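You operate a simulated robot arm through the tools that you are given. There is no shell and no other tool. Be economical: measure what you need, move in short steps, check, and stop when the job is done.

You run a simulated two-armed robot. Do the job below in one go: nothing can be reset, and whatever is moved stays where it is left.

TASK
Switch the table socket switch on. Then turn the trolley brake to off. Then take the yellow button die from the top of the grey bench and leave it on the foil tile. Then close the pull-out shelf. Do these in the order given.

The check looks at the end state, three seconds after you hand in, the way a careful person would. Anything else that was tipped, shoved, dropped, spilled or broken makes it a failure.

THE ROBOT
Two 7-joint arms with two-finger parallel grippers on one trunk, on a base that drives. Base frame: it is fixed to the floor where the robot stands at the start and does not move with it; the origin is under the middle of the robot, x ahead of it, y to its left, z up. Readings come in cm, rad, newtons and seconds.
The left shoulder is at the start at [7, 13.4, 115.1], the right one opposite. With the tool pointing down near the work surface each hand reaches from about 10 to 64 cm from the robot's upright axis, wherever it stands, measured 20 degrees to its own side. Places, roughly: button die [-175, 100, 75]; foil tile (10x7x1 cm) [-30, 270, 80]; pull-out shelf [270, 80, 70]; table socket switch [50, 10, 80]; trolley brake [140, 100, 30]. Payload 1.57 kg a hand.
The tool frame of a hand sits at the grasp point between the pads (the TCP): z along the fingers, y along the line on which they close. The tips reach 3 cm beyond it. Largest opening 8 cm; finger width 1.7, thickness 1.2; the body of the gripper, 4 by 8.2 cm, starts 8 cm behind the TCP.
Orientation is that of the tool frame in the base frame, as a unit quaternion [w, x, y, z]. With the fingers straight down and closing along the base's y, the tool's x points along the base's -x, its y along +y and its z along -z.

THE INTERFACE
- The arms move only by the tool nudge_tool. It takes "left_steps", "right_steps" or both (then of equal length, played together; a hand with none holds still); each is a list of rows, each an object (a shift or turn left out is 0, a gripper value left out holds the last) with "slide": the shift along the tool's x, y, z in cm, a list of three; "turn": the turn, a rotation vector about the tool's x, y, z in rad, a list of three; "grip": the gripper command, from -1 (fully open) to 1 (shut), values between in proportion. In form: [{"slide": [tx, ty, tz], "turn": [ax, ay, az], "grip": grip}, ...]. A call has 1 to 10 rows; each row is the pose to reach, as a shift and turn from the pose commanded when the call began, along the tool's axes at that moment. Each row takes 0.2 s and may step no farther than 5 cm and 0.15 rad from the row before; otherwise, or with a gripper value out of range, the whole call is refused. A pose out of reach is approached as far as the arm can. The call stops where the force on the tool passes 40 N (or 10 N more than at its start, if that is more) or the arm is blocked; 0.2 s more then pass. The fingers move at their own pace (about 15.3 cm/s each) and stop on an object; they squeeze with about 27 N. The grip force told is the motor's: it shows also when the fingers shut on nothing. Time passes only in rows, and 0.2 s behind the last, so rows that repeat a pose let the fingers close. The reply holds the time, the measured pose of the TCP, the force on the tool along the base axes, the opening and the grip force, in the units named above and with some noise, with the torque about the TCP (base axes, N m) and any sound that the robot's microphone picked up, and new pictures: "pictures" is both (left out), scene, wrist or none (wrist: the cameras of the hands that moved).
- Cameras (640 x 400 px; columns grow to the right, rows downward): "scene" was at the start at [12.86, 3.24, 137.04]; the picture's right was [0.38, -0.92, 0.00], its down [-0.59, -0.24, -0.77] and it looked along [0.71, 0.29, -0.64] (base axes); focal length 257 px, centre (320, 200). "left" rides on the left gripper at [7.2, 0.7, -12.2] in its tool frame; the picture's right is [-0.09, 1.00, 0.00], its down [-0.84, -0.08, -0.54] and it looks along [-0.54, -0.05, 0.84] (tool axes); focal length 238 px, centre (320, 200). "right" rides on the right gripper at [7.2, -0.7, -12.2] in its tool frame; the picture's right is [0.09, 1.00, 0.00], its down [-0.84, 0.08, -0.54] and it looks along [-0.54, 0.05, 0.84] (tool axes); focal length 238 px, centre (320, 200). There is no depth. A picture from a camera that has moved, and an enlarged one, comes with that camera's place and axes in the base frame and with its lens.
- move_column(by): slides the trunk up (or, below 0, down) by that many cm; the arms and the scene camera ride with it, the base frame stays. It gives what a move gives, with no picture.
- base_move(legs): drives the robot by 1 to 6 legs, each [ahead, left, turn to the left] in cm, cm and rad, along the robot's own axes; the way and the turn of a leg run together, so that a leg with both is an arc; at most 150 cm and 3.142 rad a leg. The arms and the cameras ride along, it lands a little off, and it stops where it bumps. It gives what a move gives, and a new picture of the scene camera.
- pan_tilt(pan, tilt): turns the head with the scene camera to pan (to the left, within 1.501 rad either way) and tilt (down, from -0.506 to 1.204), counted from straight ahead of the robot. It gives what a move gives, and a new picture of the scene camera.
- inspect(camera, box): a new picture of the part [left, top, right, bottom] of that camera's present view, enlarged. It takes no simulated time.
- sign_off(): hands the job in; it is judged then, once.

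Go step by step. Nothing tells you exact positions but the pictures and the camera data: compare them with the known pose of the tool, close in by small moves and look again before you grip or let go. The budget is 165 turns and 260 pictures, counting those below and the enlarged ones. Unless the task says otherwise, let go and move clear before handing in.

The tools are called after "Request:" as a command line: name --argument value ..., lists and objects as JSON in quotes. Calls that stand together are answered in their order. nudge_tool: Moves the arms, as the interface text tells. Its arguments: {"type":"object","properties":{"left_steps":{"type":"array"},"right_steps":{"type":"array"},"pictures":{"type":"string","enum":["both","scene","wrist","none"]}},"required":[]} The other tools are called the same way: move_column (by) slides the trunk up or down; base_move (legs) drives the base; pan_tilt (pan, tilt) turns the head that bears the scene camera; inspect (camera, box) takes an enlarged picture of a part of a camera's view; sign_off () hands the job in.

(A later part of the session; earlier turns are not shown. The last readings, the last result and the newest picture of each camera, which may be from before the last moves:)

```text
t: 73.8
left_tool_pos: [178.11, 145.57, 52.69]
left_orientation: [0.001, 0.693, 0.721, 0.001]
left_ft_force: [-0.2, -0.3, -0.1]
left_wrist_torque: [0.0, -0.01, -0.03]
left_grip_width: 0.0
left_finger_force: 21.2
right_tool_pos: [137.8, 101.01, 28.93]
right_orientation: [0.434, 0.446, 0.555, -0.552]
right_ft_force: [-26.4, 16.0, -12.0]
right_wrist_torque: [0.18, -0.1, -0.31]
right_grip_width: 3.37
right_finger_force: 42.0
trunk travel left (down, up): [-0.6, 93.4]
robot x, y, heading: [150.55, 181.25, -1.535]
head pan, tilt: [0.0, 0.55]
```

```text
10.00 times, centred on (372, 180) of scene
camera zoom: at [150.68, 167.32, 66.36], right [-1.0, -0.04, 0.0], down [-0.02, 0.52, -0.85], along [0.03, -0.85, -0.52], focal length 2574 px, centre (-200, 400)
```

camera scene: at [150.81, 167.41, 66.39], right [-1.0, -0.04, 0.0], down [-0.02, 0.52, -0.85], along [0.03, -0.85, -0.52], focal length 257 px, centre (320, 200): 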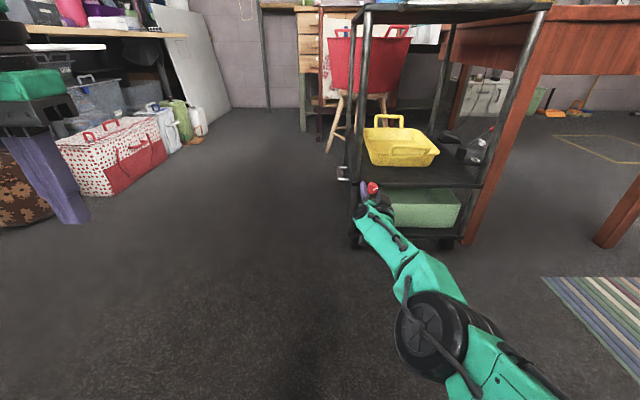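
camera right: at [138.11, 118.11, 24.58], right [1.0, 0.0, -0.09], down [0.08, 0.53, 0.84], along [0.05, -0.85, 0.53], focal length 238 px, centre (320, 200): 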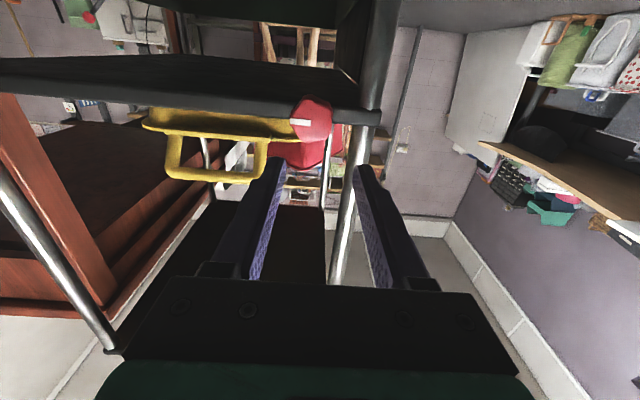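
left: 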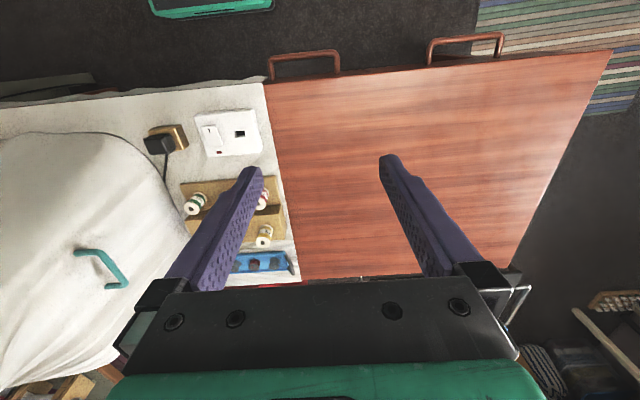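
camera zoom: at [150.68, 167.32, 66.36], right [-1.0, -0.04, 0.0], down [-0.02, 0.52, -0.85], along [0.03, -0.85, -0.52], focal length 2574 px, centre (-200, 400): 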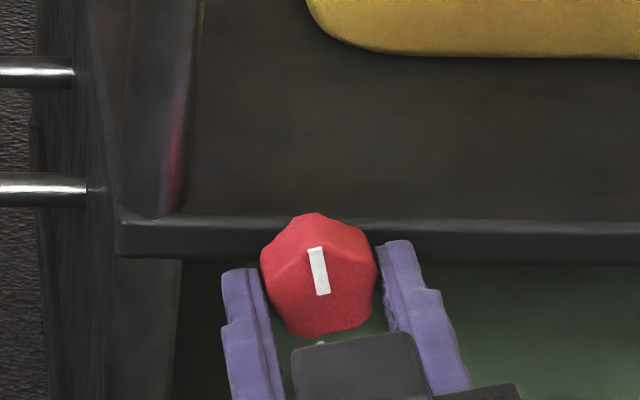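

The pointer has passed vertical with no stop, so the range goes further. I'll relieve the side load, then keep going counter-clockwise until I find the end.

Request:
nudge_tool --right_steps '[{"slide": [-0.1, -0.5, -0.2]}, {"slide": [-0.2, -1.0, -0.4]}, {"slide": [-0.2, -1.0, -0.4]}]' --pictures "none"

Request:
nudge_tool --right_steps '[{"turn": [0, 0, -0.1]}, {"turn": [0, 0, -0.2]}, {"turn": [0, 0, -0.3]}, {"turn": [0, 0, -0.3]}]' --pictures "none"

Request:
inspect --camera "scene" --box '[340, 160, 404, 200]'

```text
t: 74.6
left_tool_pos: [178.27, 145.66, 52.72]
left_orientation: [0.001, 0.692, 0.722, 0.001]
left_ft_force: [0.4, 0.2, 0.3]
left_wrist_torque: [-0.02, -0.03, 0.02]
left_grip_width: 0.04
left_finger_force: 21.2
right_tool_pos: [137.78, 100.92, 29.0]
right_orientation: [0.436, 0.444, 0.559, -0.548]
right_ft_force: [-7.3, 35.9, -16.6]
right_wrist_torque: [0.21, -0.03, -0.36]
right_grip_width: 3.36
right_finger_force: 41.6
right hand out of reach, approached as far as the arm can: row 2, 3
trunk travel left (down, up): [-0.6, 93.4]
robot x, y, heading: [150.33, 181.63, -1.532]
head pan, tilt: [0.0, 0.55]
```

```text
t: 75.6
left_tool_pos: [178.29, 145.55, 52.71]
left_orientation: [0.0, 0.692, 0.722, 0.0]
left_ft_force: [0.4, -0.2, 0.5]
left_wrist_torque: [0.0, 0.02, 0.01]
left_grip_width: 0.01
left_finger_force: 21.5
right_tool_pos: [137.76, 100.89, 28.97]
right_orientation: [0.348, 0.356, 0.618, -0.609]
right_ft_force: [1.7, 26.6, -17.9]
right_wrist_torque: [0.36, 0.03, -0.25]
right_grip_width: 3.35
right_finger_force: 41.4
trunk travel left (down, up): [-0.6, 93.4]
robot x, y, heading: [150.36, 181.48, -1.528]
head pan, tilt: [0.0, 0.55]
```

```text
10.00 times, centred on (372, 180) of scene
camera zoom: at [150.79, 167.24, 66.35], right [-1.0, -0.04, 0.0], down [-0.02, 0.52, -0.85], along [0.03, -0.85, -0.53], focal length 2574 px, centre (-200, 400)
```

zoom: 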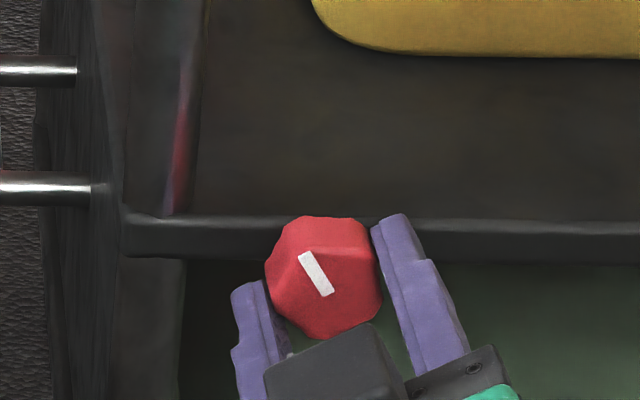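

Still turning freely, about 115°. I'll back the base 0.7 cm to relieve the push on the trolley and keep turning.

Request:
base_move --legs '[[-0.8, 0, 0]]'

Request:
nudge_tool --right_steps '[{"turn": [0, 0, -0.12], "slide": [-0.3, 0, 0]}, {"turn": [0, 0, -0.24], "slide": [-0.3, 0, 0]}, {"turn": [0, 0, -0.36], "slide": [-0.3, 0, 0]}, {"turn": [0, 0, -0.48], "slide": [-0.3, 0, 0]}, {"turn": [0, 0, -0.6], "slide": [-0.3, 0, 0]}]' --pictures "none"

Request:
inspect --camera "scene" --box '[340, 160, 404, 200]'

```text
t: 76.4
left_tool_pos: [178.36, 146.31, 52.58]
left_orientation: [-0.001, 0.692, 0.722, 0.002]
left_ft_force: [0.2, 0.1, 0.0]
left_wrist_torque: [0.02, 0.01, 0.02]
left_grip_width: 0.02
left_finger_force: 21.1
right_tool_pos: [137.75, 101.69, 29.04]
right_orientation: [0.348, 0.356, 0.618, -0.608]
right_ft_force: [8.0, -2.0, -18.5]
right_wrist_torque: [-0.08, 0.05, -0.07]
right_grip_width: 3.35
right_finger_force: 41.8
trunk travel left (down, up): [-0.6, 93.4]
robot x, y, heading: [150.06, 182.2, -1.532]
head pan, tilt: [0.0, 0.55]
camera scene: at [150.77, 167.96, 66.32], right [-1.0, -0.04, 0.0], down [-0.02, 0.53, -0.85], along [0.03, -0.85, -0.53], focal length 257 px, centre (320, 200)
```

scene: 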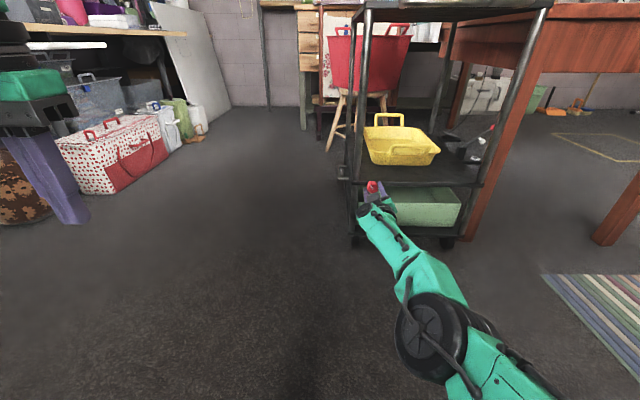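

```text
t: 77.6
left_tool_pos: [178.13, 146.36, 52.62]
left_orientation: [-0.001, 0.693, 0.721, 0.002]
left_ft_force: [-0.4, -0.3, 0.0]
left_wrist_torque: [0.02, 0.0, -0.03]
left_grip_width: 0.0
left_finger_force: 20.8
right_tool_pos: [137.54, 101.67, 29.12]
right_orientation: [0.151, 0.159, 0.695, -0.684]
right_ft_force: [-18.8, 2.4, -19.4]
right_wrist_torque: [-0.1, -0.01, -1.11]
right_grip_width: 3.37
right_finger_force: 41.2
trunk travel left (down, up): [-0.6, 93.4]
robot x, y, heading: [150.27, 182.05, -1.531]
head pan, tilt: [0.0, 0.55]
```

```text
10.00 times, centred on (372, 180) of scene
camera zoom: at [150.67, 167.96, 66.32], right [-1.0, -0.04, 0.0], down [-0.02, 0.53, -0.85], along [0.03, -0.85, -0.53], focal length 2574 px, centre (-200, 400)
```

zoom: 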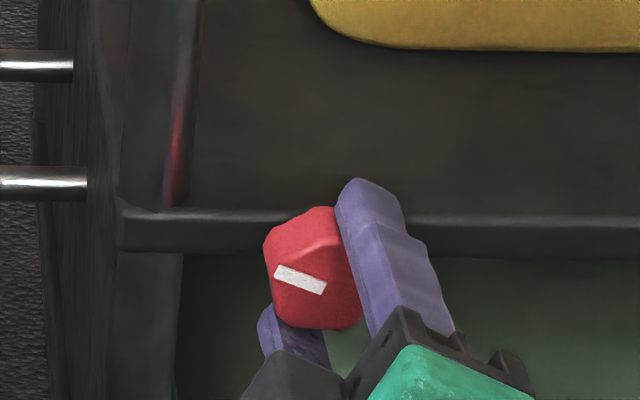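

About 158° now, still free. Continuing.

Request:
nudge_tool --right_steps '[{"turn": [0, 0, -0.12], "slide": [-0.4, -0.3, 0]}, {"turn": [0, 0, -0.24], "slide": [-0.4, -0.3, 0]}, {"turn": [0, 0, -0.36], "slide": [-0.4, -0.3, 0]}, {"turn": [0, 0, -0.48], "slide": [-0.4, -0.3, 0]}, {"turn": [0, 0, -0.6], "slide": [-0.4, -0.3, 0]}]' --pictures "none"

Request:
inspect --camera "scene" --box '[340, 160, 404, 200]'

Request:
inspect --camera "right" --box '[160, 40, 480, 240]'

```text
t: 78.8
left_tool_pos: [178.27, 146.16, 52.58]
left_orientation: [-0.001, 0.692, 0.722, 0.002]
left_ft_force: [-0.3, -0.1, 0.4]
left_wrist_torque: [0.01, 0.01, 0.0]
left_grip_width: 0.01
left_finger_force: 21.3
right_tool_pos: [138.09, 101.44, 29.28]
right_orientation: [-0.056, -0.056, 0.713, -0.697]
right_ft_force: [-17.6, 2.2, -25.3]
right_wrist_torque: [-0.3, -0.07, -0.64]
right_grip_width: 3.32
right_finger_force: 41.9
trunk travel left (down, up): [-0.6, 93.4]
robot x, y, heading: [150.4, 182.22, -1.528]
head pan, tilt: [0.0, 0.55]
```

```text
10.00 times, centred on (372, 180) of scene
camera zoom: at [150.7, 167.89, 66.3], right [-1.0, -0.04, 0.0], down [-0.02, 0.53, -0.85], along [0.04, -0.85, -0.53], focal length 2574 px, centre (-200, 400)
```

zoom: 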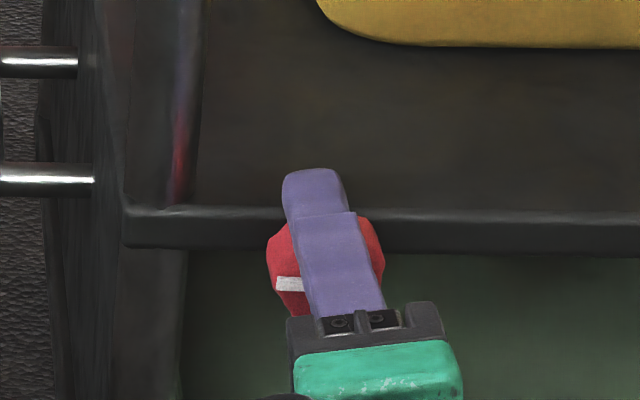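

```text
2.00 times, centred on (320, 140) of right
camera zoom: at [131.11, 113.78, 31.26], right [-0.25, 0.02, -0.97], down [0.82, 0.54, -0.2], along [0.52, -0.84, -0.15], focal length 477 px, centre (320, 320)
```

zoom: 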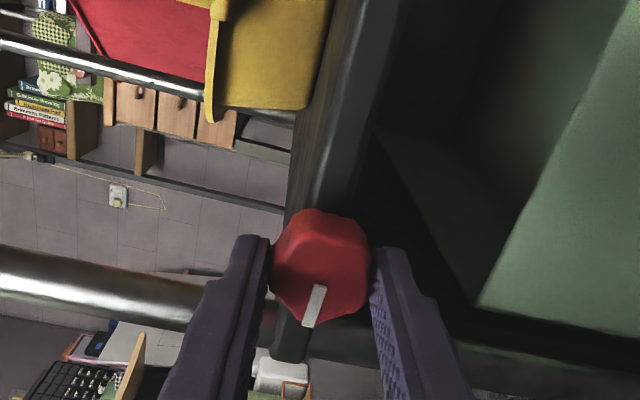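

The pointer now points straight left (180°) and lags the fingers slightly, so this may be the end stop. I'll test a little further.

Request:
nudge_tool --right_steps '[{"turn": [0, 0, -0.12], "slide": [0, 0.5, 0]}, {"turn": [0, 0, -0.24], "slide": [0, 0.5, 0]}, {"turn": [0, 0, -0.36], "slide": [0, 0.5, 0]}]' --pictures "none"

Request:
inspect --camera "scene" --box '[340, 160, 404, 200]'

Request:
inspect --camera "right" --box '[160, 40, 480, 240]'

```text
t: 79.6
left_tool_pos: [178.35, 146.4, 52.53]
left_orientation: [-0.002, 0.692, 0.722, 0.002]
left_ft_force: [-0.9, -0.1, -0.1]
left_wrist_torque: [0.01, -0.01, 0.0]
left_grip_width: 0.0
left_finger_force: 21.4
right_tool_pos: [138.4, 101.64, 28.97]
right_orientation: [-0.178, -0.184, 0.691, -0.675]
right_ft_force: [1.1, -0.8, -20.9]
right_wrist_torque: [-0.48, -0.71, 0.16]
right_grip_width: 3.34
right_finger_force: 41.4
trunk travel left (down, up): [-0.6, 93.4]
robot x, y, heading: [150.2, 182.2, -1.533]
head pan, tilt: [0.0, 0.55]
```

```text
10.00 times, centred on (372, 180) of scene
camera zoom: at [150.78, 167.94, 66.31], right [-1.0, -0.04, 0.0], down [-0.02, 0.53, -0.85], along [0.04, -0.85, -0.53], focal length 2574 px, centre (-200, 400)
```

zoom: 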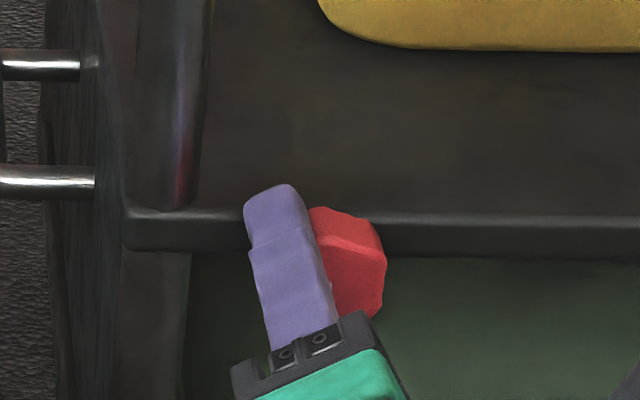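

```text
2.00 times, centred on (320, 140) of right
camera zoom: at [132.46, 113.73, 33.29], right [-0.57, 0.02, -0.82], down [0.69, 0.56, -0.47], along [0.45, -0.83, -0.33], focal length 477 px, centre (320, 320)
```

zoom: 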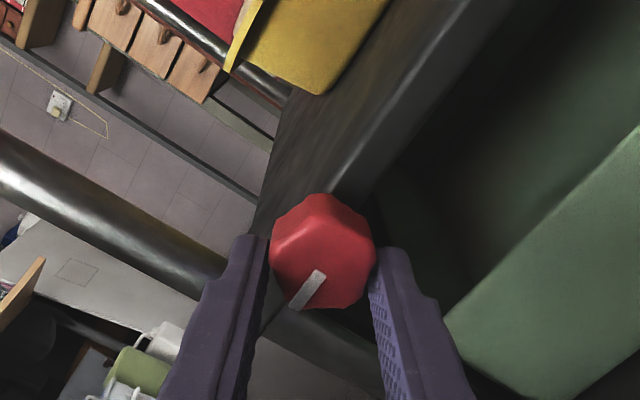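

The pointer stopped at left while the hand slipped past with −0.7 Nm, so 180° is the end stop and the brake is off. I'll relieve the side load, open, and check.

Request:
nudge_tool --right_steps '[{"slide": [-0.4, 0.7, 0], "turn": [0, 0, 0.05]}, {"slide": [-0.4, 0.7, 0], "turn": [0, 0, 0.05]}, {"slide": [-0.4, 0.7, 0], "turn": [0, 0, 0.05], "grip": 0.0}, {"slide": [-0.4, 0.7, 0], "turn": [0, 0, 0.05], "grip": -0.15}, {"slide": [-0.4, 0.7, 0], "turn": [0, 0, 0.05], "grip": -0.15}]' --pictures "none"

Request:
inspect --camera "right" --box '[160, 40, 480, 240]'

```text
t: 80.8
left_tool_pos: [178.25, 146.46, 52.78]
left_orientation: [0.001, 0.692, 0.722, -0.001]
left_ft_force: [0.1, -0.1, -0.9]
left_wrist_torque: [0.0, 0.0, -0.02]
left_grip_width: 0.0
left_finger_force: 21.6
right_tool_pos: [138.06, 101.84, 28.88]
right_orientation: [-0.164, -0.164, 0.693, -0.683]
right_ft_force: [0.8, 0.2, 0.1]
right_wrist_torque: [0.0, -0.02, 0.04]
right_grip_width: 4.6
right_finger_force: 0.0
trunk travel left (down, up): [-0.6, 93.4]
robot x, y, heading: [150.04, 182.07, -1.536]
head pan, tilt: [0.0, 0.55]
```

```text
2.00 times, centred on (320, 140) of right
camera zoom: at [131.94, 114.14, 32.78], right [-0.53, 0.01, -0.85], down [0.71, 0.54, -0.44], along [0.46, -0.84, -0.3], focal length 477 px, centre (320, 320)
```

zoom: 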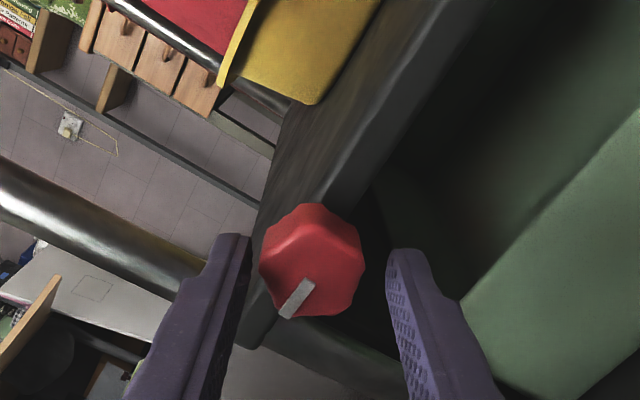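

Free of load and the pointer sits exactly at 180° (straight left). Backing away.

Request:
base_move --legs '[[-25, 0, 0]]'

Request:
inspect --camera "scene" --box '[330, 130, 426, 190]'

```text
t: 82.6
left_tool_pos: [177.24, 171.92, 52.68]
left_orientation: [0.0, 0.693, 0.721, 0.0]
left_ft_force: [0.3, 0.1, 0.1]
left_wrist_torque: [0.0, 0.0, 0.01]
left_grip_width: 0.0
left_finger_force: 21.1
right_tool_pos: [136.96, 127.25, 28.76]
right_orientation: [-0.164, -0.164, 0.692, -0.683]
right_ft_force: [-0.1, 0.5, -0.1]
right_wrist_torque: [0.03, -0.03, -0.02]
right_grip_width: 4.62
right_finger_force: 0.1
trunk travel left (down, up): [-0.6, 93.4]
robot x, y, heading: [148.99, 207.27, -1.53]
head pan, tilt: [0.0, 0.55]
camera scene: at [149.76, 193.63, 66.39], right [-1.0, -0.04, 0.0], down [-0.02, 0.52, -0.85], along [0.03, -0.85, -0.52], focal length 257 px, centre (320, 200)
```

scene: 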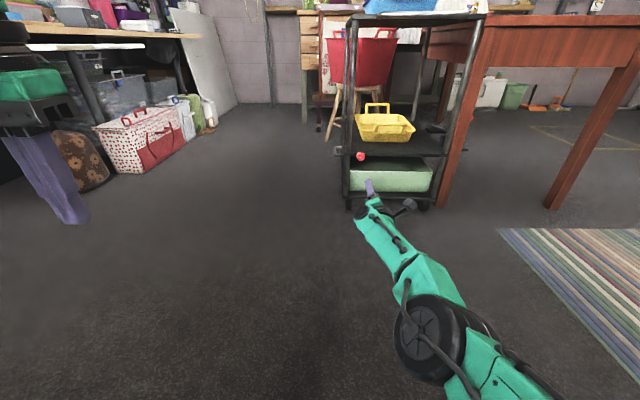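

```text
6.67 times, centred on (378, 160) of scene
camera zoom: at [149.76, 193.63, 66.39], right [-1.0, -0.04, 0.0], down [-0.02, 0.52, -0.85], along [0.03, -0.85, -0.52], focal length 1716 px, centre (-67, 467)
```

zoom: 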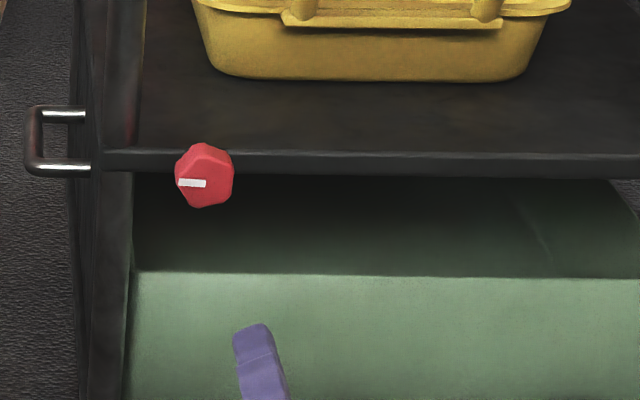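

Pointer left, trolley undisturbed. Now I raise the trunk and fold the right arm back to its safe downward pose.

Request:
move_column --by 40

Request:
nudge_tool --right_steps '[{"turn": [0, 0, 0.15]}, {"turn": [0, 0, 0.3]}, {"turn": [0, 0, 0.45]}, {"turn": [0, 0, 0.6]}, {"turn": [0, 0, 0.75]}, {"turn": [0, 0, 0.9]}, {"turn": [0, 0, 1.05]}, {"turn": [0, 0, 1.2]}, {"turn": [0, 0, 1.35]}, {"turn": [0, 0, 1.5]}]' --pictures "none"

Request:
nudge_tool --right_steps '[{"turn": [0, 0, 0.12]}, {"turn": [0, 0, 0.24]}, {"turn": [0, 0, 0.36]}, {"turn": [0, 0, 0.48]}, {"turn": [0, 0, 0.59]}]' --pictures "scene"

```text
t: 86.4
left_tool_pos: [177.2, 171.8, 92.64]
left_orientation: [0.0, 0.693, 0.721, 0.001]
left_ft_force: [0.6, 0.5, -0.4]
left_wrist_torque: [-0.02, 0.01, -0.01]
left_grip_width: 0.0
left_finger_force: 21.5
right_tool_pos: [136.89, 127.4, 68.75]
right_orientation: [-0.165, -0.163, 0.693, -0.683]
right_ft_force: [0.2, 0.2, 0.3]
right_wrist_torque: [-0.01, -0.02, -0.02]
right_grip_width: 4.63
right_finger_force: 0.1
trunk travel left (down, up): [-40.6, 53.4]
robot x, y, heading: [149.01, 207.88, -1.529]
head pan, tilt: [0.0, 0.55]
```

```text
t: 88.6
left_tool_pos: [177.3, 171.91, 92.73]
left_orientation: [0.0, 0.693, 0.721, 0.001]
left_ft_force: [0.2, -0.2, 0.3]
left_wrist_torque: [0.0, -0.01, -0.01]
left_grip_width: 0.01
left_finger_force: 21.5
right_tool_pos: [136.8, 127.45, 68.7]
right_orientation: [0.346, 0.354, 0.618, -0.611]
right_ft_force: [0.2, 0.7, -1.1]
right_wrist_torque: [-0.02, 0.02, 0.02]
right_grip_width: 4.59
right_finger_force: 0.1
trunk travel left (down, up): [-40.6, 53.4]
robot x, y, heading: [149.23, 207.84, -1.531]
head pan, tilt: [0.0, 0.55]
```

```text
t: 89.8
left_tool_pos: [177.16, 171.92, 92.6]
left_orientation: [0.0, 0.692, 0.722, -0.001]
left_ft_force: [-1.4, -0.3, -0.9]
left_wrist_torque: [-0.04, -0.01, 0.01]
left_grip_width: 0.0
left_finger_force: 21.6
right_tool_pos: [136.89, 127.4, 68.77]
right_orientation: [0.509, 0.517, 0.489, -0.485]
right_ft_force: [-0.1, 0.5, -0.4]
right_wrist_torque: [-0.03, 0.03, 0.0]
right_grip_width: 4.61
right_finger_force: 0.0
trunk travel left (down, up): [-40.6, 53.4]
robot x, y, heading: [149.48, 207.68, -1.538]
head pan, tilt: [0.0, 0.55]
camera scene: at [149.76, 193.63, 106.39], right [-1.0, -0.04, 0.0], down [-0.02, 0.52, -0.85], along [0.03, -0.85, -0.52], focal length 257 px, centre (320, 200)
```

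scene: 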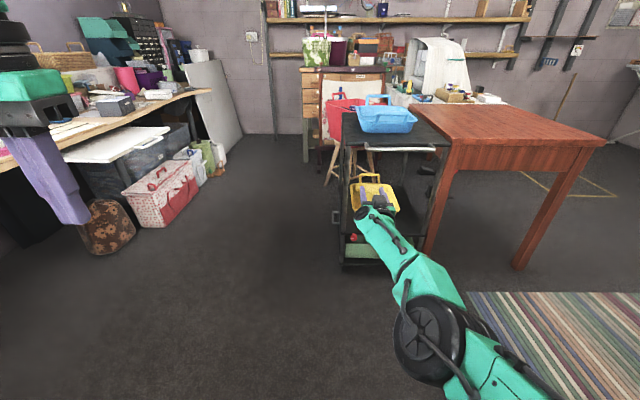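

Request:
nudge_tool --right_steps '[{"slide": [-1, 0, -3], "turn": [0, 0.15, 0]}, {"slide": [-2, 0, -6], "turn": [0, 0.3, 0]}, {"slide": [-3, 0, -9], "turn": [0, 0.45, 0]}, {"slide": [-4, 0, -12], "turn": [0, 0.6, 0]}, {"slide": [-5, 0, -15], "turn": [0, 0.75, 0]}, {"slide": [-7, 0, -18], "turn": [0, 0.9, 0]}, {"slide": [-9, 0, -21], "turn": [0, 1.05, 0]}, {"slide": [-11, 0, -24], "turn": [0, 1.2, 0]}, {"slide": [-13, 0, -27], "turn": [0, 1.35, 0]}, {"slide": [-15, 0, -30], "turn": [0, 1.5, 0]}]' --pictures "scene"

```text
t: 92.0
left_tool_pos: [177.32, 171.78, 92.65]
left_orientation: [0.0, 0.692, 0.722, -0.001]
left_ft_force: [0.3, -0.4, -0.3]
left_wrist_torque: [-0.01, -0.02, 0.0]
left_grip_width: 0.0
left_finger_force: 21.3
right_tool_pos: [136.59, 157.33, 84.23]
right_orientation: [0.039, 0.708, 0.705, -0.002]
right_ft_force: [-0.6, 0.0, 0.9]
right_wrist_torque: [-0.01, 0.02, 0.0]
right_grip_width: 4.6
right_finger_force: 0.0
right hand out of reach, approached as far as the arm can: row 1
trunk travel left (down, up): [-40.6, 53.4]
robot x, y, heading: [149.29, 207.48, -1.531]
head pan, tilt: [0.0, 0.55]
camera scene: at [149.78, 193.65, 106.39], right [-1.0, -0.04, 0.0], down [-0.02, 0.52, -0.85], along [0.03, -0.85, -0.52], focal length 257 px, centre (320, 200)
```

scene: 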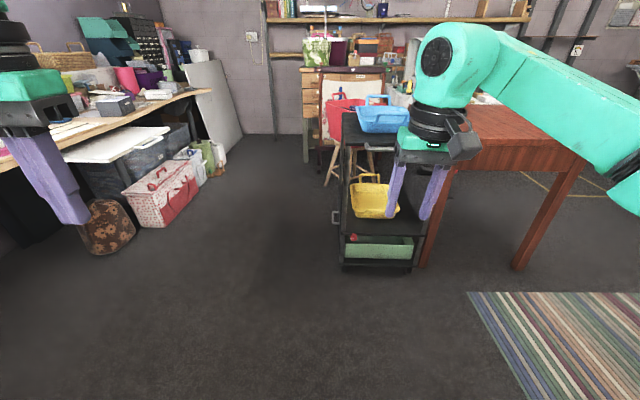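

Right arm is folded. I'll tuck it a little more, raise the trunk, turn to face −x and look for the grey bench.

Request:
nudge_tool --right_steps '[{"slide": [3, 0, -3], "turn": [0, 0.07, 0]}, {"slide": [6, 0, -6], "turn": [0, 0.07, 0]}, {"slide": [9, 0, -9], "turn": [0, 0.07, 0]}, {"slide": [10, 0, -12], "turn": [0, 0.07, 0]}]' --pictures "none"

Request:
move_column --by 25

Request:
base_move --legs '[[0, 0, -1.61]]'

```text
t: 93.0
left_tool_pos: [177.38, 172.04, 92.81]
left_orientation: [0.0, 0.693, 0.721, -0.001]
left_ft_force: [0.6, 0.9, -0.3]
left_wrist_torque: [-0.01, 0.03, -0.01]
left_grip_width: 0.01
left_finger_force: 21.5
right_tool_pos: [136.09, 168.48, 95.49]
right_orientation: [0.013, 0.709, 0.705, 0.022]
right_ft_force: [-0.5, -0.1, 0.6]
right_wrist_torque: [-0.03, -0.01, -0.03]
right_grip_width: 4.62
right_finger_force: 0.0
trunk travel left (down, up): [-40.6, 53.4]
robot x, y, heading: [149.01, 207.58, -1.53]
head pan, tilt: [0.0, 0.55]
```

```text
t: 95.6
left_tool_pos: [177.31, 171.82, 117.81]
left_orientation: [0.0, 0.693, 0.72, 0.0]
left_ft_force: [-1.1, 0.0, -0.5]
left_wrist_torque: [0.02, 0.02, -0.02]
left_grip_width: 0.0
left_finger_force: 21.0
right_tool_pos: [136.03, 168.22, 120.48]
right_orientation: [0.013, 0.71, 0.704, 0.022]
right_ft_force: [-0.5, -0.7, 0.2]
right_wrist_torque: [-0.03, 0.02, -0.01]
right_grip_width: 4.62
right_finger_force: 0.1
trunk travel left (down, up): [-65.6, 28.4]
robot x, y, heading: [149.5, 207.68, -1.532]
head pan, tilt: [0.0, 0.55]
```

```text
t: 99.9
left_tool_pos: [112.45, 181.02, 117.71]
left_orientation: [0.0, 1.0, 0.002, 0.0]
left_ft_force: [-1.2, -0.6, 1.1]
left_wrist_torque: [-0.02, 0.04, -0.03]
left_grip_width: 0.01
left_finger_force: 21.2
right_tool_pos: [110.46, 222.42, 120.4]
right_orientation: [0.025, 0.999, -0.021, 0.005]
right_ft_force: [-0.2, 0.4, 0.5]
right_wrist_torque: [-0.02, 0.06, -0.01]
right_grip_width: 4.61
right_finger_force: 0.0
trunk travel left (down, up): [-65.6, 28.4]
robot x, y, heading: [149.22, 207.51, -3.141]
head pan, tilt: [0.0, 0.55]
camera scene: at [135.2, 207.57, 131.39], right [0.0, 1.0, 0.0], down [0.52, 0.0, -0.85], along [-0.85, 0.0, -0.52], focal length 257 px, centre (320, 200)
```

scene: 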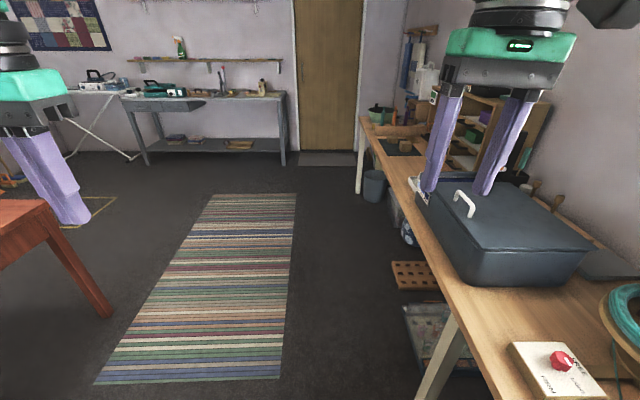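

The grey bench is against the far wall ahead. I'll drive along the open floor toward it, staying clear of the desk and the side bench.

Request:
base_move --legs '[[0, 65, 0], [150, 0, 0], [55, 25, 0]]'

Request:
pan_tilt --pan 0 --tilt 0.5

```text
t: 113.6
left_tool_pos: [-94.43, 95.32, 117.69]
left_orientation: [0.0, 1.0, -0.014, 0.0]
left_ft_force: [0.2, -0.1, 0.9]
left_wrist_torque: [0.03, 0.0, 0.02]
left_grip_width: 0.0
left_finger_force: 21.1
right_tool_pos: [-95.13, 136.85, 120.56]
right_orientation: [0.026, 0.999, -0.037, 0.005]
right_ft_force: [-0.3, -1.3, 0.9]
right_wrist_torque: [-0.02, 0.02, 0.02]
right_grip_width: 4.59
right_finger_force: 0.0
trunk travel left (down, up): [-65.6, 28.4]
robot x, y, heading: [-56.77, 120.51, 3.114]
head pan, tilt: [0.0, 0.55]
camera scene: at [-70.86, 121.28, 131.4], right [0.03, 1.0, 0.0], down [0.52, -0.02, -0.85], along [-0.85, 0.02, -0.52], focal length 257 px, centre (320, 200)
```

scene: 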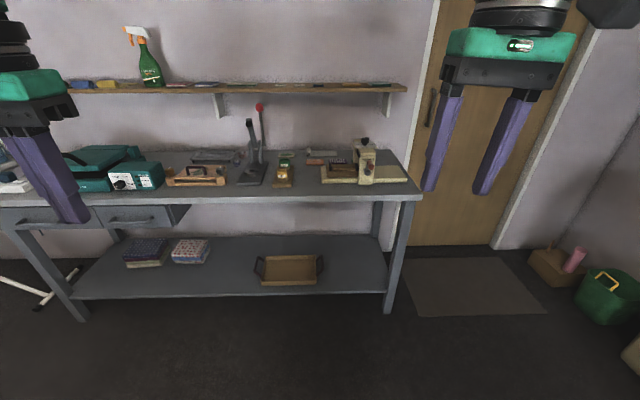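

```text
t: 114.2
left_tool_pos: [-94.5, 95.3, 117.74]
left_orientation: [0.0, 1.0, -0.015, -0.001]
left_ft_force: [0.4, -0.3, -0.4]
left_wrist_torque: [0.0, -0.03, 0.01]
left_grip_width: 0.01
left_finger_force: 21.0
right_tool_pos: [-95.09, 136.8, 120.49]
right_orientation: [0.026, 0.999, -0.037, 0.005]
right_ft_force: [0.1, -0.3, 0.4]
right_wrist_torque: [0.0, -0.01, 0.03]
right_grip_width: 4.6
right_finger_force: 0.0
trunk travel left (down, up): [-65.6, 28.4]
robot x, y, heading: [-56.99, 120.96, 3.113]
head pan, tilt: [0.0, 0.499]
camera scene: at [-71.04, 121.25, 131.84], right [0.03, 1.0, 0.0], down [0.48, -0.01, -0.88], along [-0.88, 0.03, -0.48], focal length 257 px, centre (320, 200)
```

scene: 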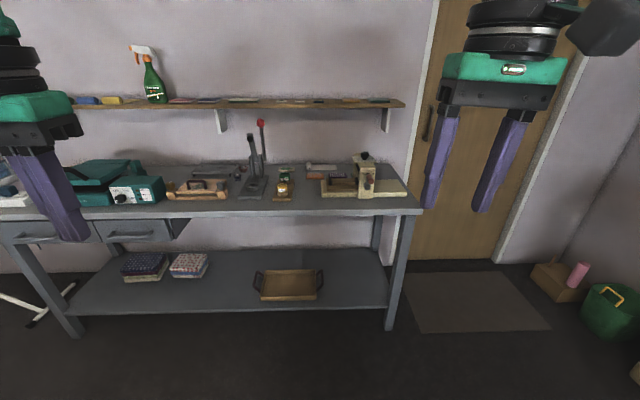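

Request:
inspect --camera "scene" --box '[150, 140, 310, 220]'

Request:
inspect --camera "scene" --box '[290, 140, 420, 215]'

```text
4.00 times, centred on (230, 180) of scene
camera zoom: at [-71.04, 121.25, 131.84], right [0.03, 1.0, 0.0], down [0.48, -0.01, -0.88], along [-0.88, 0.03, -0.48], focal length 1029 px, centre (680, 280)
```

zoom: 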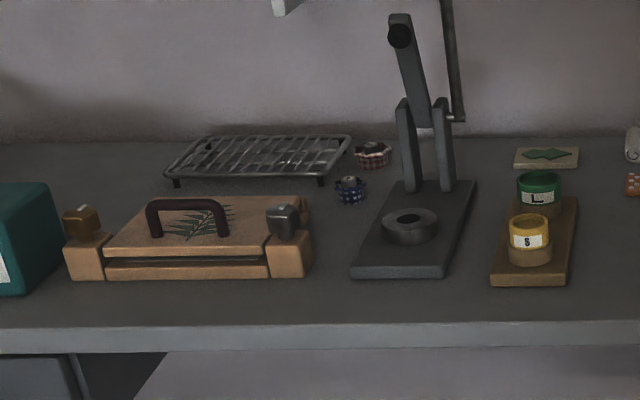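

```text
4.92 times, centred on (355, 178) of scene
camera zoom: at [-71.04, 121.25, 131.84], right [0.03, 1.0, 0.0], down [0.48, -0.01, -0.88], along [-0.88, 0.03, -0.48], focal length 1267 px, centre (148, 311)
```

zoom: 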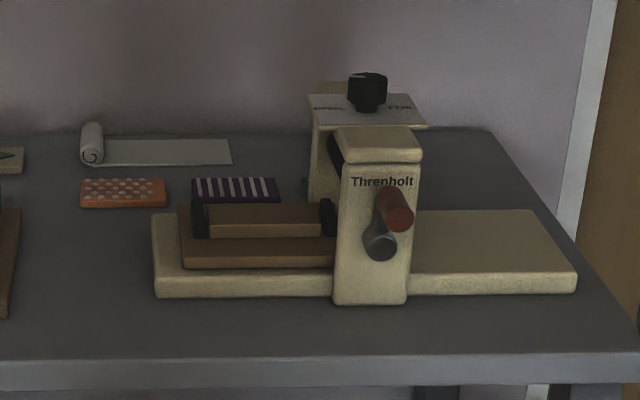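

The yellow "S" die sits on a small wooden stand next to a green "L" one, at about (−176, 107, 80). I'll drive up so the left hand can reach it.

Request:
base_move --legs '[[66, 0, 0.028]]'

Request:
pan_tilt --pan 0.15 --tilt 0.8

Request:
inspect --camera "left" --box '[0, 0, 640, 400]'

```text
t: 118.0
left_tool_pos: [-160.73, 96.09, 117.75]
left_orientation: [0.0, 1.0, -0.006, -0.001]
left_ft_force: [0.0, -0.4, 0.8]
left_wrist_torque: [0.02, 0.01, -0.01]
left_grip_width: 0.0
left_finger_force: 21.4
right_tool_pos: [-162.13, 137.33, 120.46]
right_orientation: [0.026, 0.999, -0.028, 0.005]
right_ft_force: [-0.1, 0.3, -1.0]
right_wrist_torque: [0.01, -0.03, 0.0]
right_grip_width: 4.6
right_finger_force: 0.0
trunk travel left (down, up): [-65.6, 28.4]
robot x, y, heading: [-123.6, 122.25, 3.135]
head pan, tilt: [0.0, 0.499]
camera scene: at [-137.76, 122.34, 131.86], right [0.01, 1.0, 0.0], down [0.48, -0.01, -0.88], along [-0.88, 0.01, -0.48], focal length 257 px, centre (320, 200)
```

scene: 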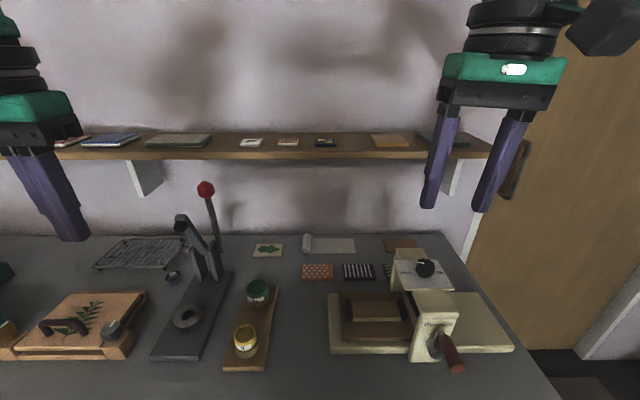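

```text
t: 118.8
left_tool_pos: [-160.82, 96.04, 117.74]
left_orientation: [0.0, 1.0, -0.006, 0.001]
left_ft_force: [-0.7, 0.2, 0.0]
left_wrist_torque: [-0.02, 0.03, -0.01]
left_grip_width: 0.0
left_finger_force: 21.6
right_tool_pos: [-162.16, 137.57, 120.45]
right_orientation: [0.025, 0.999, -0.028, 0.005]
right_ft_force: [-0.5, -0.1, -1.0]
right_wrist_torque: [-0.02, 0.0, -0.02]
right_grip_width: 4.6
right_finger_force: 0.1
trunk travel left (down, up): [-65.6, 28.4]
robot x, y, heading: [-123.98, 122.37, 3.13]
head pan, tilt: [0.15, 0.799]
camera scene: at [-136.73, 121.13, 129.26], right [-0.14, 0.99, 0.0], down [0.71, 0.1, -0.7], along [-0.69, -0.1, -0.72], focal length 257 px, centre (320, 200)
```

scene: 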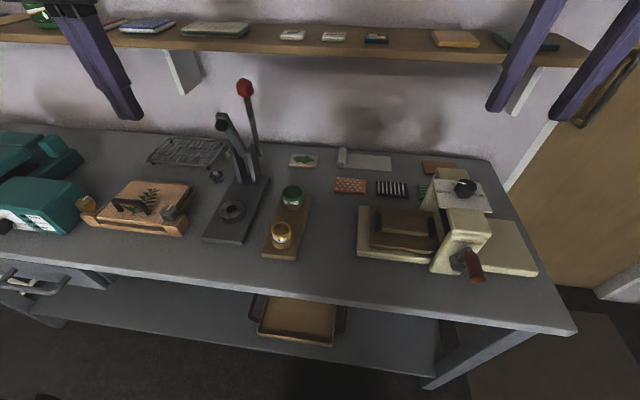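

```text
1.00 times, centred on (320, 200) of left
camera zoom: at [-153.64, 95.36, 129.94], right [-0.1, -0.99, 0.0], down [-0.84, 0.09, 0.54], along [-0.54, 0.06, -0.84], focal length 238 px, centre (320, 200)
```

zoom: 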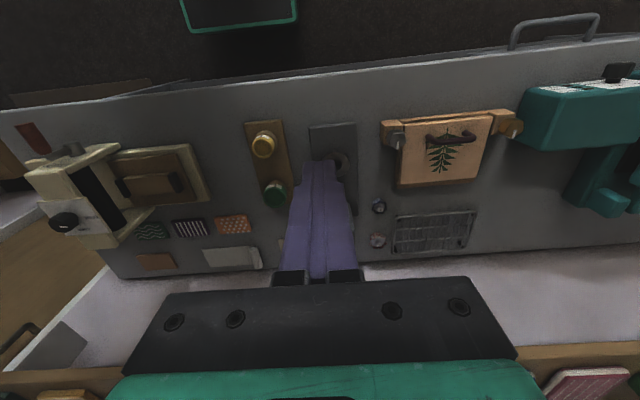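

Request:
inspect --camera "scene" --box '[250, 175, 330, 265]'

Request:
inspect --camera "left" --box '[230, 110, 310, 210]'

```text
4.44 times, centred on (290, 220) of scene
camera zoom: at [-136.73, 121.13, 129.26], right [-0.14, 0.99, 0.0], down [0.71, 0.1, -0.7], along [-0.69, -0.1, -0.72], focal length 1144 px, centre (453, 111)
```

zoom: 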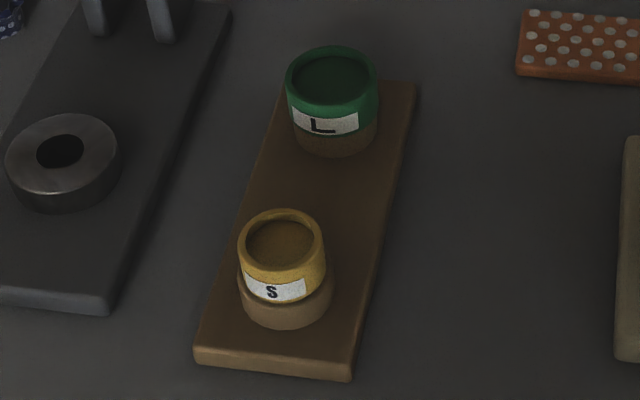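

```text
4.00 times, centred on (270, 160) of left
camera zoom: at [-153.64, 95.36, 129.94], right [-0.1, -0.99, 0.0], down [-0.84, 0.09, 0.54], along [-0.54, 0.06, -0.84], focal length 953 px, centre (520, 360)
```

zoom: 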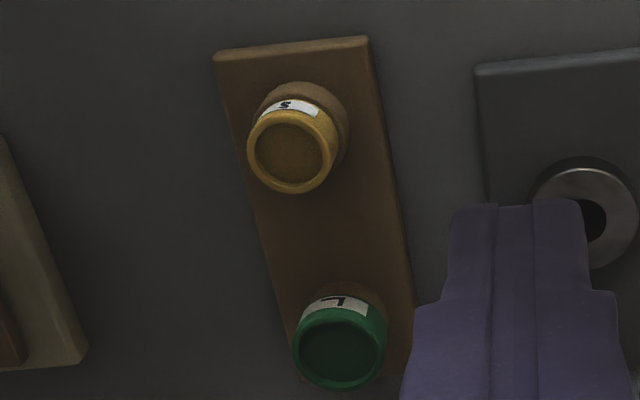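

The die is a yellow cup on a stepped wooden peg. My triangulation puts its rim near (−169.6, 108.2, 85). I'll move the left hand, opened, above it and look straight down, keeping clear of the press lever at (−184, 100, 109).

Request:
nudge_tool --left_steps '[{"slide": [-1.8, -2.4, 3], "grip": -1}, {"slide": [-3.6, -4.8, 6]}, {"slide": [-5.4, -7.2, 9]}, {"slide": [-7.2, -9.6, 12]}, {"slide": [-8.8, -12.2, 15]}, {"slide": [-8.8, -12.2, 17]}, {"slide": [-8.8, -12.2, 17]}]' --pictures "both"

```text
t: 120.3
left_tool_pos: [-169.49, 108.46, 100.31]
left_orientation: [0.0, 1.0, -0.006, 0.0]
left_ft_force: [0.8, -0.3, 0.8]
left_wrist_torque: [-0.02, -0.01, 0.04]
left_grip_width: 8.0
left_finger_force: 0.1
right_tool_pos: [-162.17, 137.45, 120.41]
right_orientation: [0.025, 0.999, -0.029, 0.006]
right_ft_force: [0.1, -0.2, -0.4]
right_wrist_torque: [-0.01, 0.0, 0.01]
right_grip_width: 4.6
right_finger_force: 0.0
trunk travel left (down, up): [-65.6, 28.4]
robot x, y, heading: [-123.89, 122.12, 3.128]
head pan, tilt: [0.15, 0.799]
camera scene: at [-136.68, 121.15, 129.26], right [-0.14, 0.99, 0.0], down [0.71, 0.1, -0.7], along [-0.69, -0.1, -0.72], focal length 257 px, centre (320, 200)
camera left: at [-162.26, 107.72, 112.56], right [-0.1, -0.99, 0.0], down [-0.84, 0.09, 0.54], along [-0.54, 0.06, -0.84], focal length 238 px, centre (320, 200)
```

scene: 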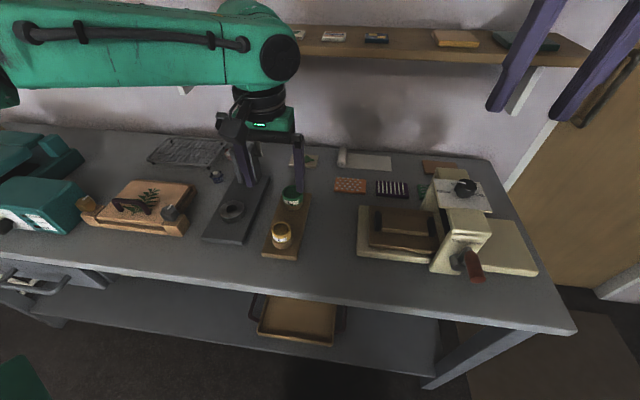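
left: 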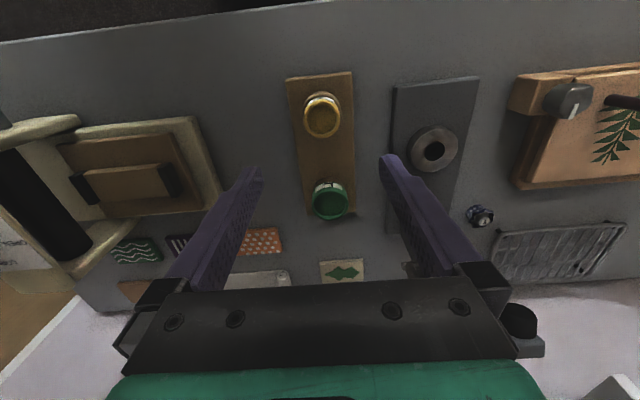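

The die is centred below the hand at about (−169.4, 108.3), rim about z = 84. Lowering with partly closed fingers and checking.

Request:
nudge_tool --left_steps '[{"slide": [0, 0, 4], "grip": -0.6}, {"slide": [0, 0, 8]}, {"slide": [0, 0, 11]}, {"slide": [0, 0, 12]}]' --pictures "none"

Request:
inspect --camera "left" --box '[200, 40, 440, 190]'

Request:
inspect --camera "scene" --box '[220, 160, 348, 260]'

```text
t: 121.3
left_tool_pos: [-169.59, 108.43, 88.61]
left_orientation: [0.0, 1.0, -0.005, 0.001]
left_ft_force: [0.2, 0.6, -0.3]
left_wrist_torque: [-0.01, 0.01, -0.01]
left_grip_width: 6.42
left_finger_force: 0.0
right_tool_pos: [-162.17, 137.28, 120.44]
right_orientation: [0.025, 0.999, -0.028, 0.005]
right_ft_force: [-0.3, -0.4, 0.2]
right_wrist_torque: [0.02, -0.01, 0.01]
right_grip_width: 4.6
right_finger_force: 0.1
trunk travel left (down, up): [-65.6, 28.4]
robot x, y, heading: [-123.78, 122.55, 3.128]
head pan, tilt: [0.15, 0.799]
```

```text
2.67 times, centred on (320, 115) of left
camera zoom: at [-162.34, 107.78, 100.84], right [-0.1, -0.99, 0.0], down [-0.84, 0.09, 0.54], along [-0.54, 0.06, -0.84], focal length 636 px, centre (320, 427)
```

zoom: 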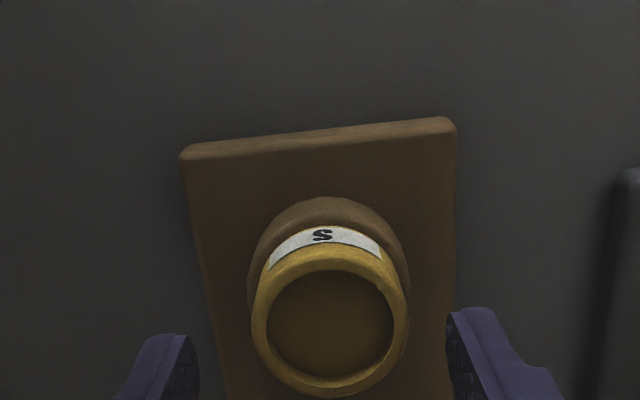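

```text
4.00 times, centred on (284, 210) of scene
camera zoom: at [-136.72, 121.12, 129.25], right [-0.14, 0.99, 0.0], down [0.71, 0.1, -0.7], along [-0.69, -0.1, -0.72], focal length 1029 px, centre (464, 160)
```

zoom: 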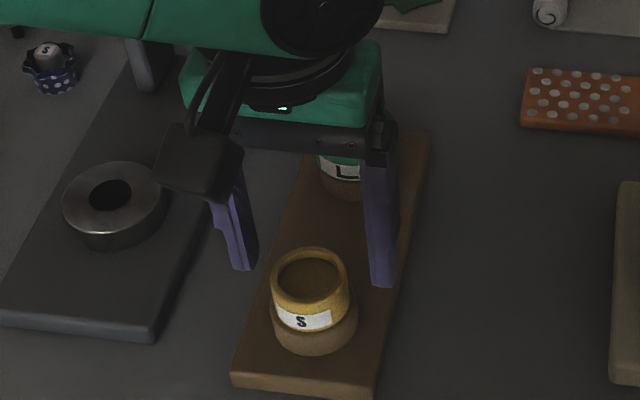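

The rim centre refines to (−168.9, 108.2, 85.5). Small correction, then down 2 cm so the tips hold only the yellow part, and close.

Request:
nudge_tool --left_steps '[{"slide": [0.7, 0.25, 0]}, {"slide": [0.7, 0.25, 1.0]}, {"slide": [0.7, 0.25, 1.9]}, {"slide": [0.7, 0.25, 1.9]}]' --pictures "none"

Request:
inspect --camera "left" --box '[200, 40, 440, 190]'

Request:
inspect --camera "scene" --box '[240, 190, 336, 250]'

```text
t: 122.3
left_tool_pos: [-168.88, 108.2, 86.87]
left_orientation: [0.0, 1.0, -0.006, -0.001]
left_ft_force: [0.1, -0.7, 0.3]
left_wrist_torque: [0.03, -0.05, 0.04]
left_grip_width: 6.42
left_finger_force: 0.2
right_tool_pos: [-162.31, 137.42, 120.54]
right_orientation: [0.025, 0.999, -0.028, 0.006]
right_ft_force: [0.6, 0.3, 0.2]
right_wrist_torque: [0.05, 0.0, 0.0]
right_grip_width: 4.6
right_finger_force: 0.0
trunk travel left (down, up): [-65.6, 28.4]
robot x, y, heading: [-123.7, 122.1, 3.13]
head pan, tilt: [0.15, 0.799]
```

```text
2.67 times, centred on (320, 115) of left
camera zoom: at [-161.63, 107.36, 98.96], right [-0.1, -0.99, 0.0], down [-0.84, 0.09, 0.54], along [-0.54, 0.06, -0.84], focal length 636 px, centre (320, 427)
```

zoom: 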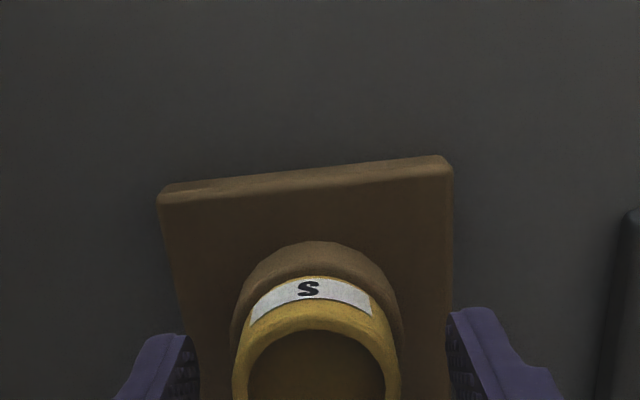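

```text
6.67 times, centred on (288, 220) of scene
camera zoom: at [-136.68, 121.12, 129.26], right [-0.14, 0.99, 0.0], down [0.71, 0.1, -0.7], along [-0.69, -0.1, -0.72], focal length 1716 px, centre (533, 67)
```

zoom: 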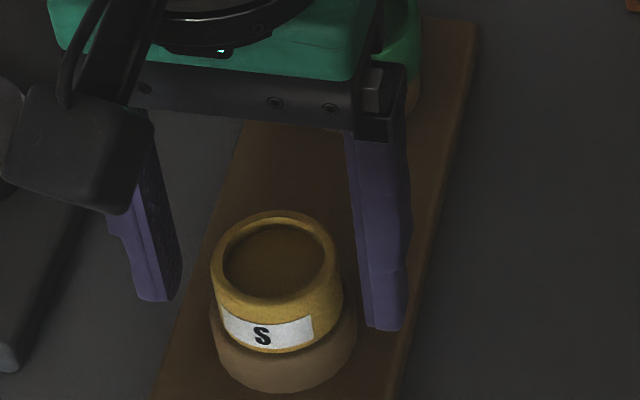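

Fingers straddle the die evenly. Down a further 0.4 cm, then close gently.

Request:
nudge_tool --left_steps '[{"slide": [0, 0, 0.4]}, {"slide": [0, 0, 0.4], "grip": -0.2}, {"slide": [0, 0, 0.4], "grip": 0.3}, {"slide": [0, 0, 0.4], "grip": 1}, {"slide": [0, 0, 0.4], "grip": 1}]' --pictures "none"

Request:
inspect --camera "scene" --box '[240, 190, 336, 250]'

```text
t: 123.5
left_tool_pos: [-168.83, 108.18, 86.44]
left_orientation: [0.001, 1.0, -0.005, 0.0]
left_ft_force: [-0.4, 0.9, -0.3]
left_wrist_torque: [0.2, 0.05, 0.18]
left_grip_width: 4.78
left_finger_force: 44.9
right_tool_pos: [-162.33, 137.41, 120.4]
right_orientation: [0.026, 0.999, -0.028, 0.005]
right_ft_force: [0.3, 0.2, 0.3]
right_wrist_torque: [-0.03, 0.02, 0.01]
right_grip_width: 4.58
right_finger_force: 0.1
trunk travel left (down, up): [-65.6, 28.4]
robot x, y, heading: [-123.38, 122.64, 3.133]
head pan, tilt: [0.15, 0.799]
```

```text
6.67 times, centred on (288, 220) of scene
camera zoom: at [-136.71, 121.14, 129.25], right [-0.14, 0.99, 0.0], down [0.71, 0.1, -0.7], along [-0.69, -0.1, -0.72], focal length 1716 px, centre (533, 67)
```

zoom: 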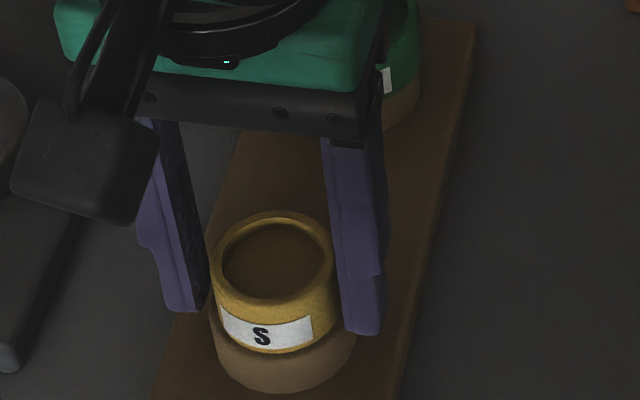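

Closed at 4.8 cm. I'll lift 1.5 cm slowly to see whether only the yellow die comes up.

Request:
nudge_tool --left_steps '[{"slide": [0, 0, -0.3]}, {"slide": [0, 0, -0.6]}, {"slide": [0, 0, -1.0]}, {"slide": [0, 0, -1.5]}]' --pictures "none"

Request:
inspect --camera "scene" --box '[240, 190, 336, 250]'

```text
t: 124.2
left_tool_pos: [-168.88, 108.1, 86.4]
left_orientation: [0.0, 1.0, -0.006, 0.007]
left_ft_force: [-8.5, 3.3, -20.1]
left_wrist_torque: [-0.66, 0.58, 0.24]
left_grip_width: 4.78
left_finger_force: 45.2
right_tool_pos: [-162.74, 137.49, 120.22]
right_orientation: [0.025, 0.999, -0.029, 0.007]
right_ft_force: [-0.6, -0.4, -0.4]
right_wrist_torque: [0.02, 0.01, -0.05]
right_grip_width: 4.62
right_finger_force: 0.0
trunk travel left (down, up): [-65.6, 28.4]
robot x, y, heading: [-123.61, 121.98, 3.135]
head pan, tilt: [0.15, 0.799]
stopped in row 3 (left hand): the force on the tool passed its limit (the readings are from after the stop); the commanded pose is now the measured one
```

```text
6.67 times, centred on (288, 220) of scene
camera zoom: at [-137.23, 121.2, 129.2], right [-0.14, 0.99, 0.0], down [0.71, 0.1, -0.69], along [-0.69, -0.1, -0.72], focal length 1716 px, centre (533, 67)
```

zoom: 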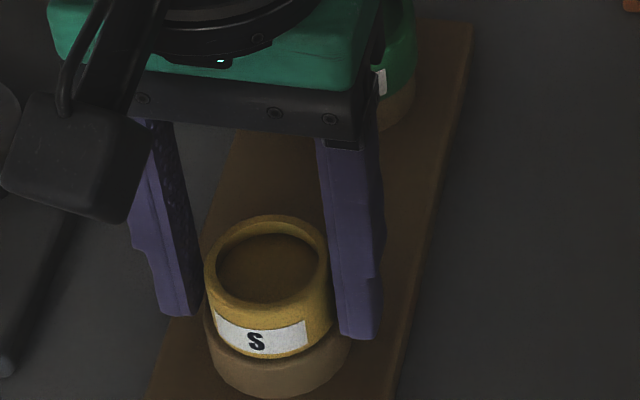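

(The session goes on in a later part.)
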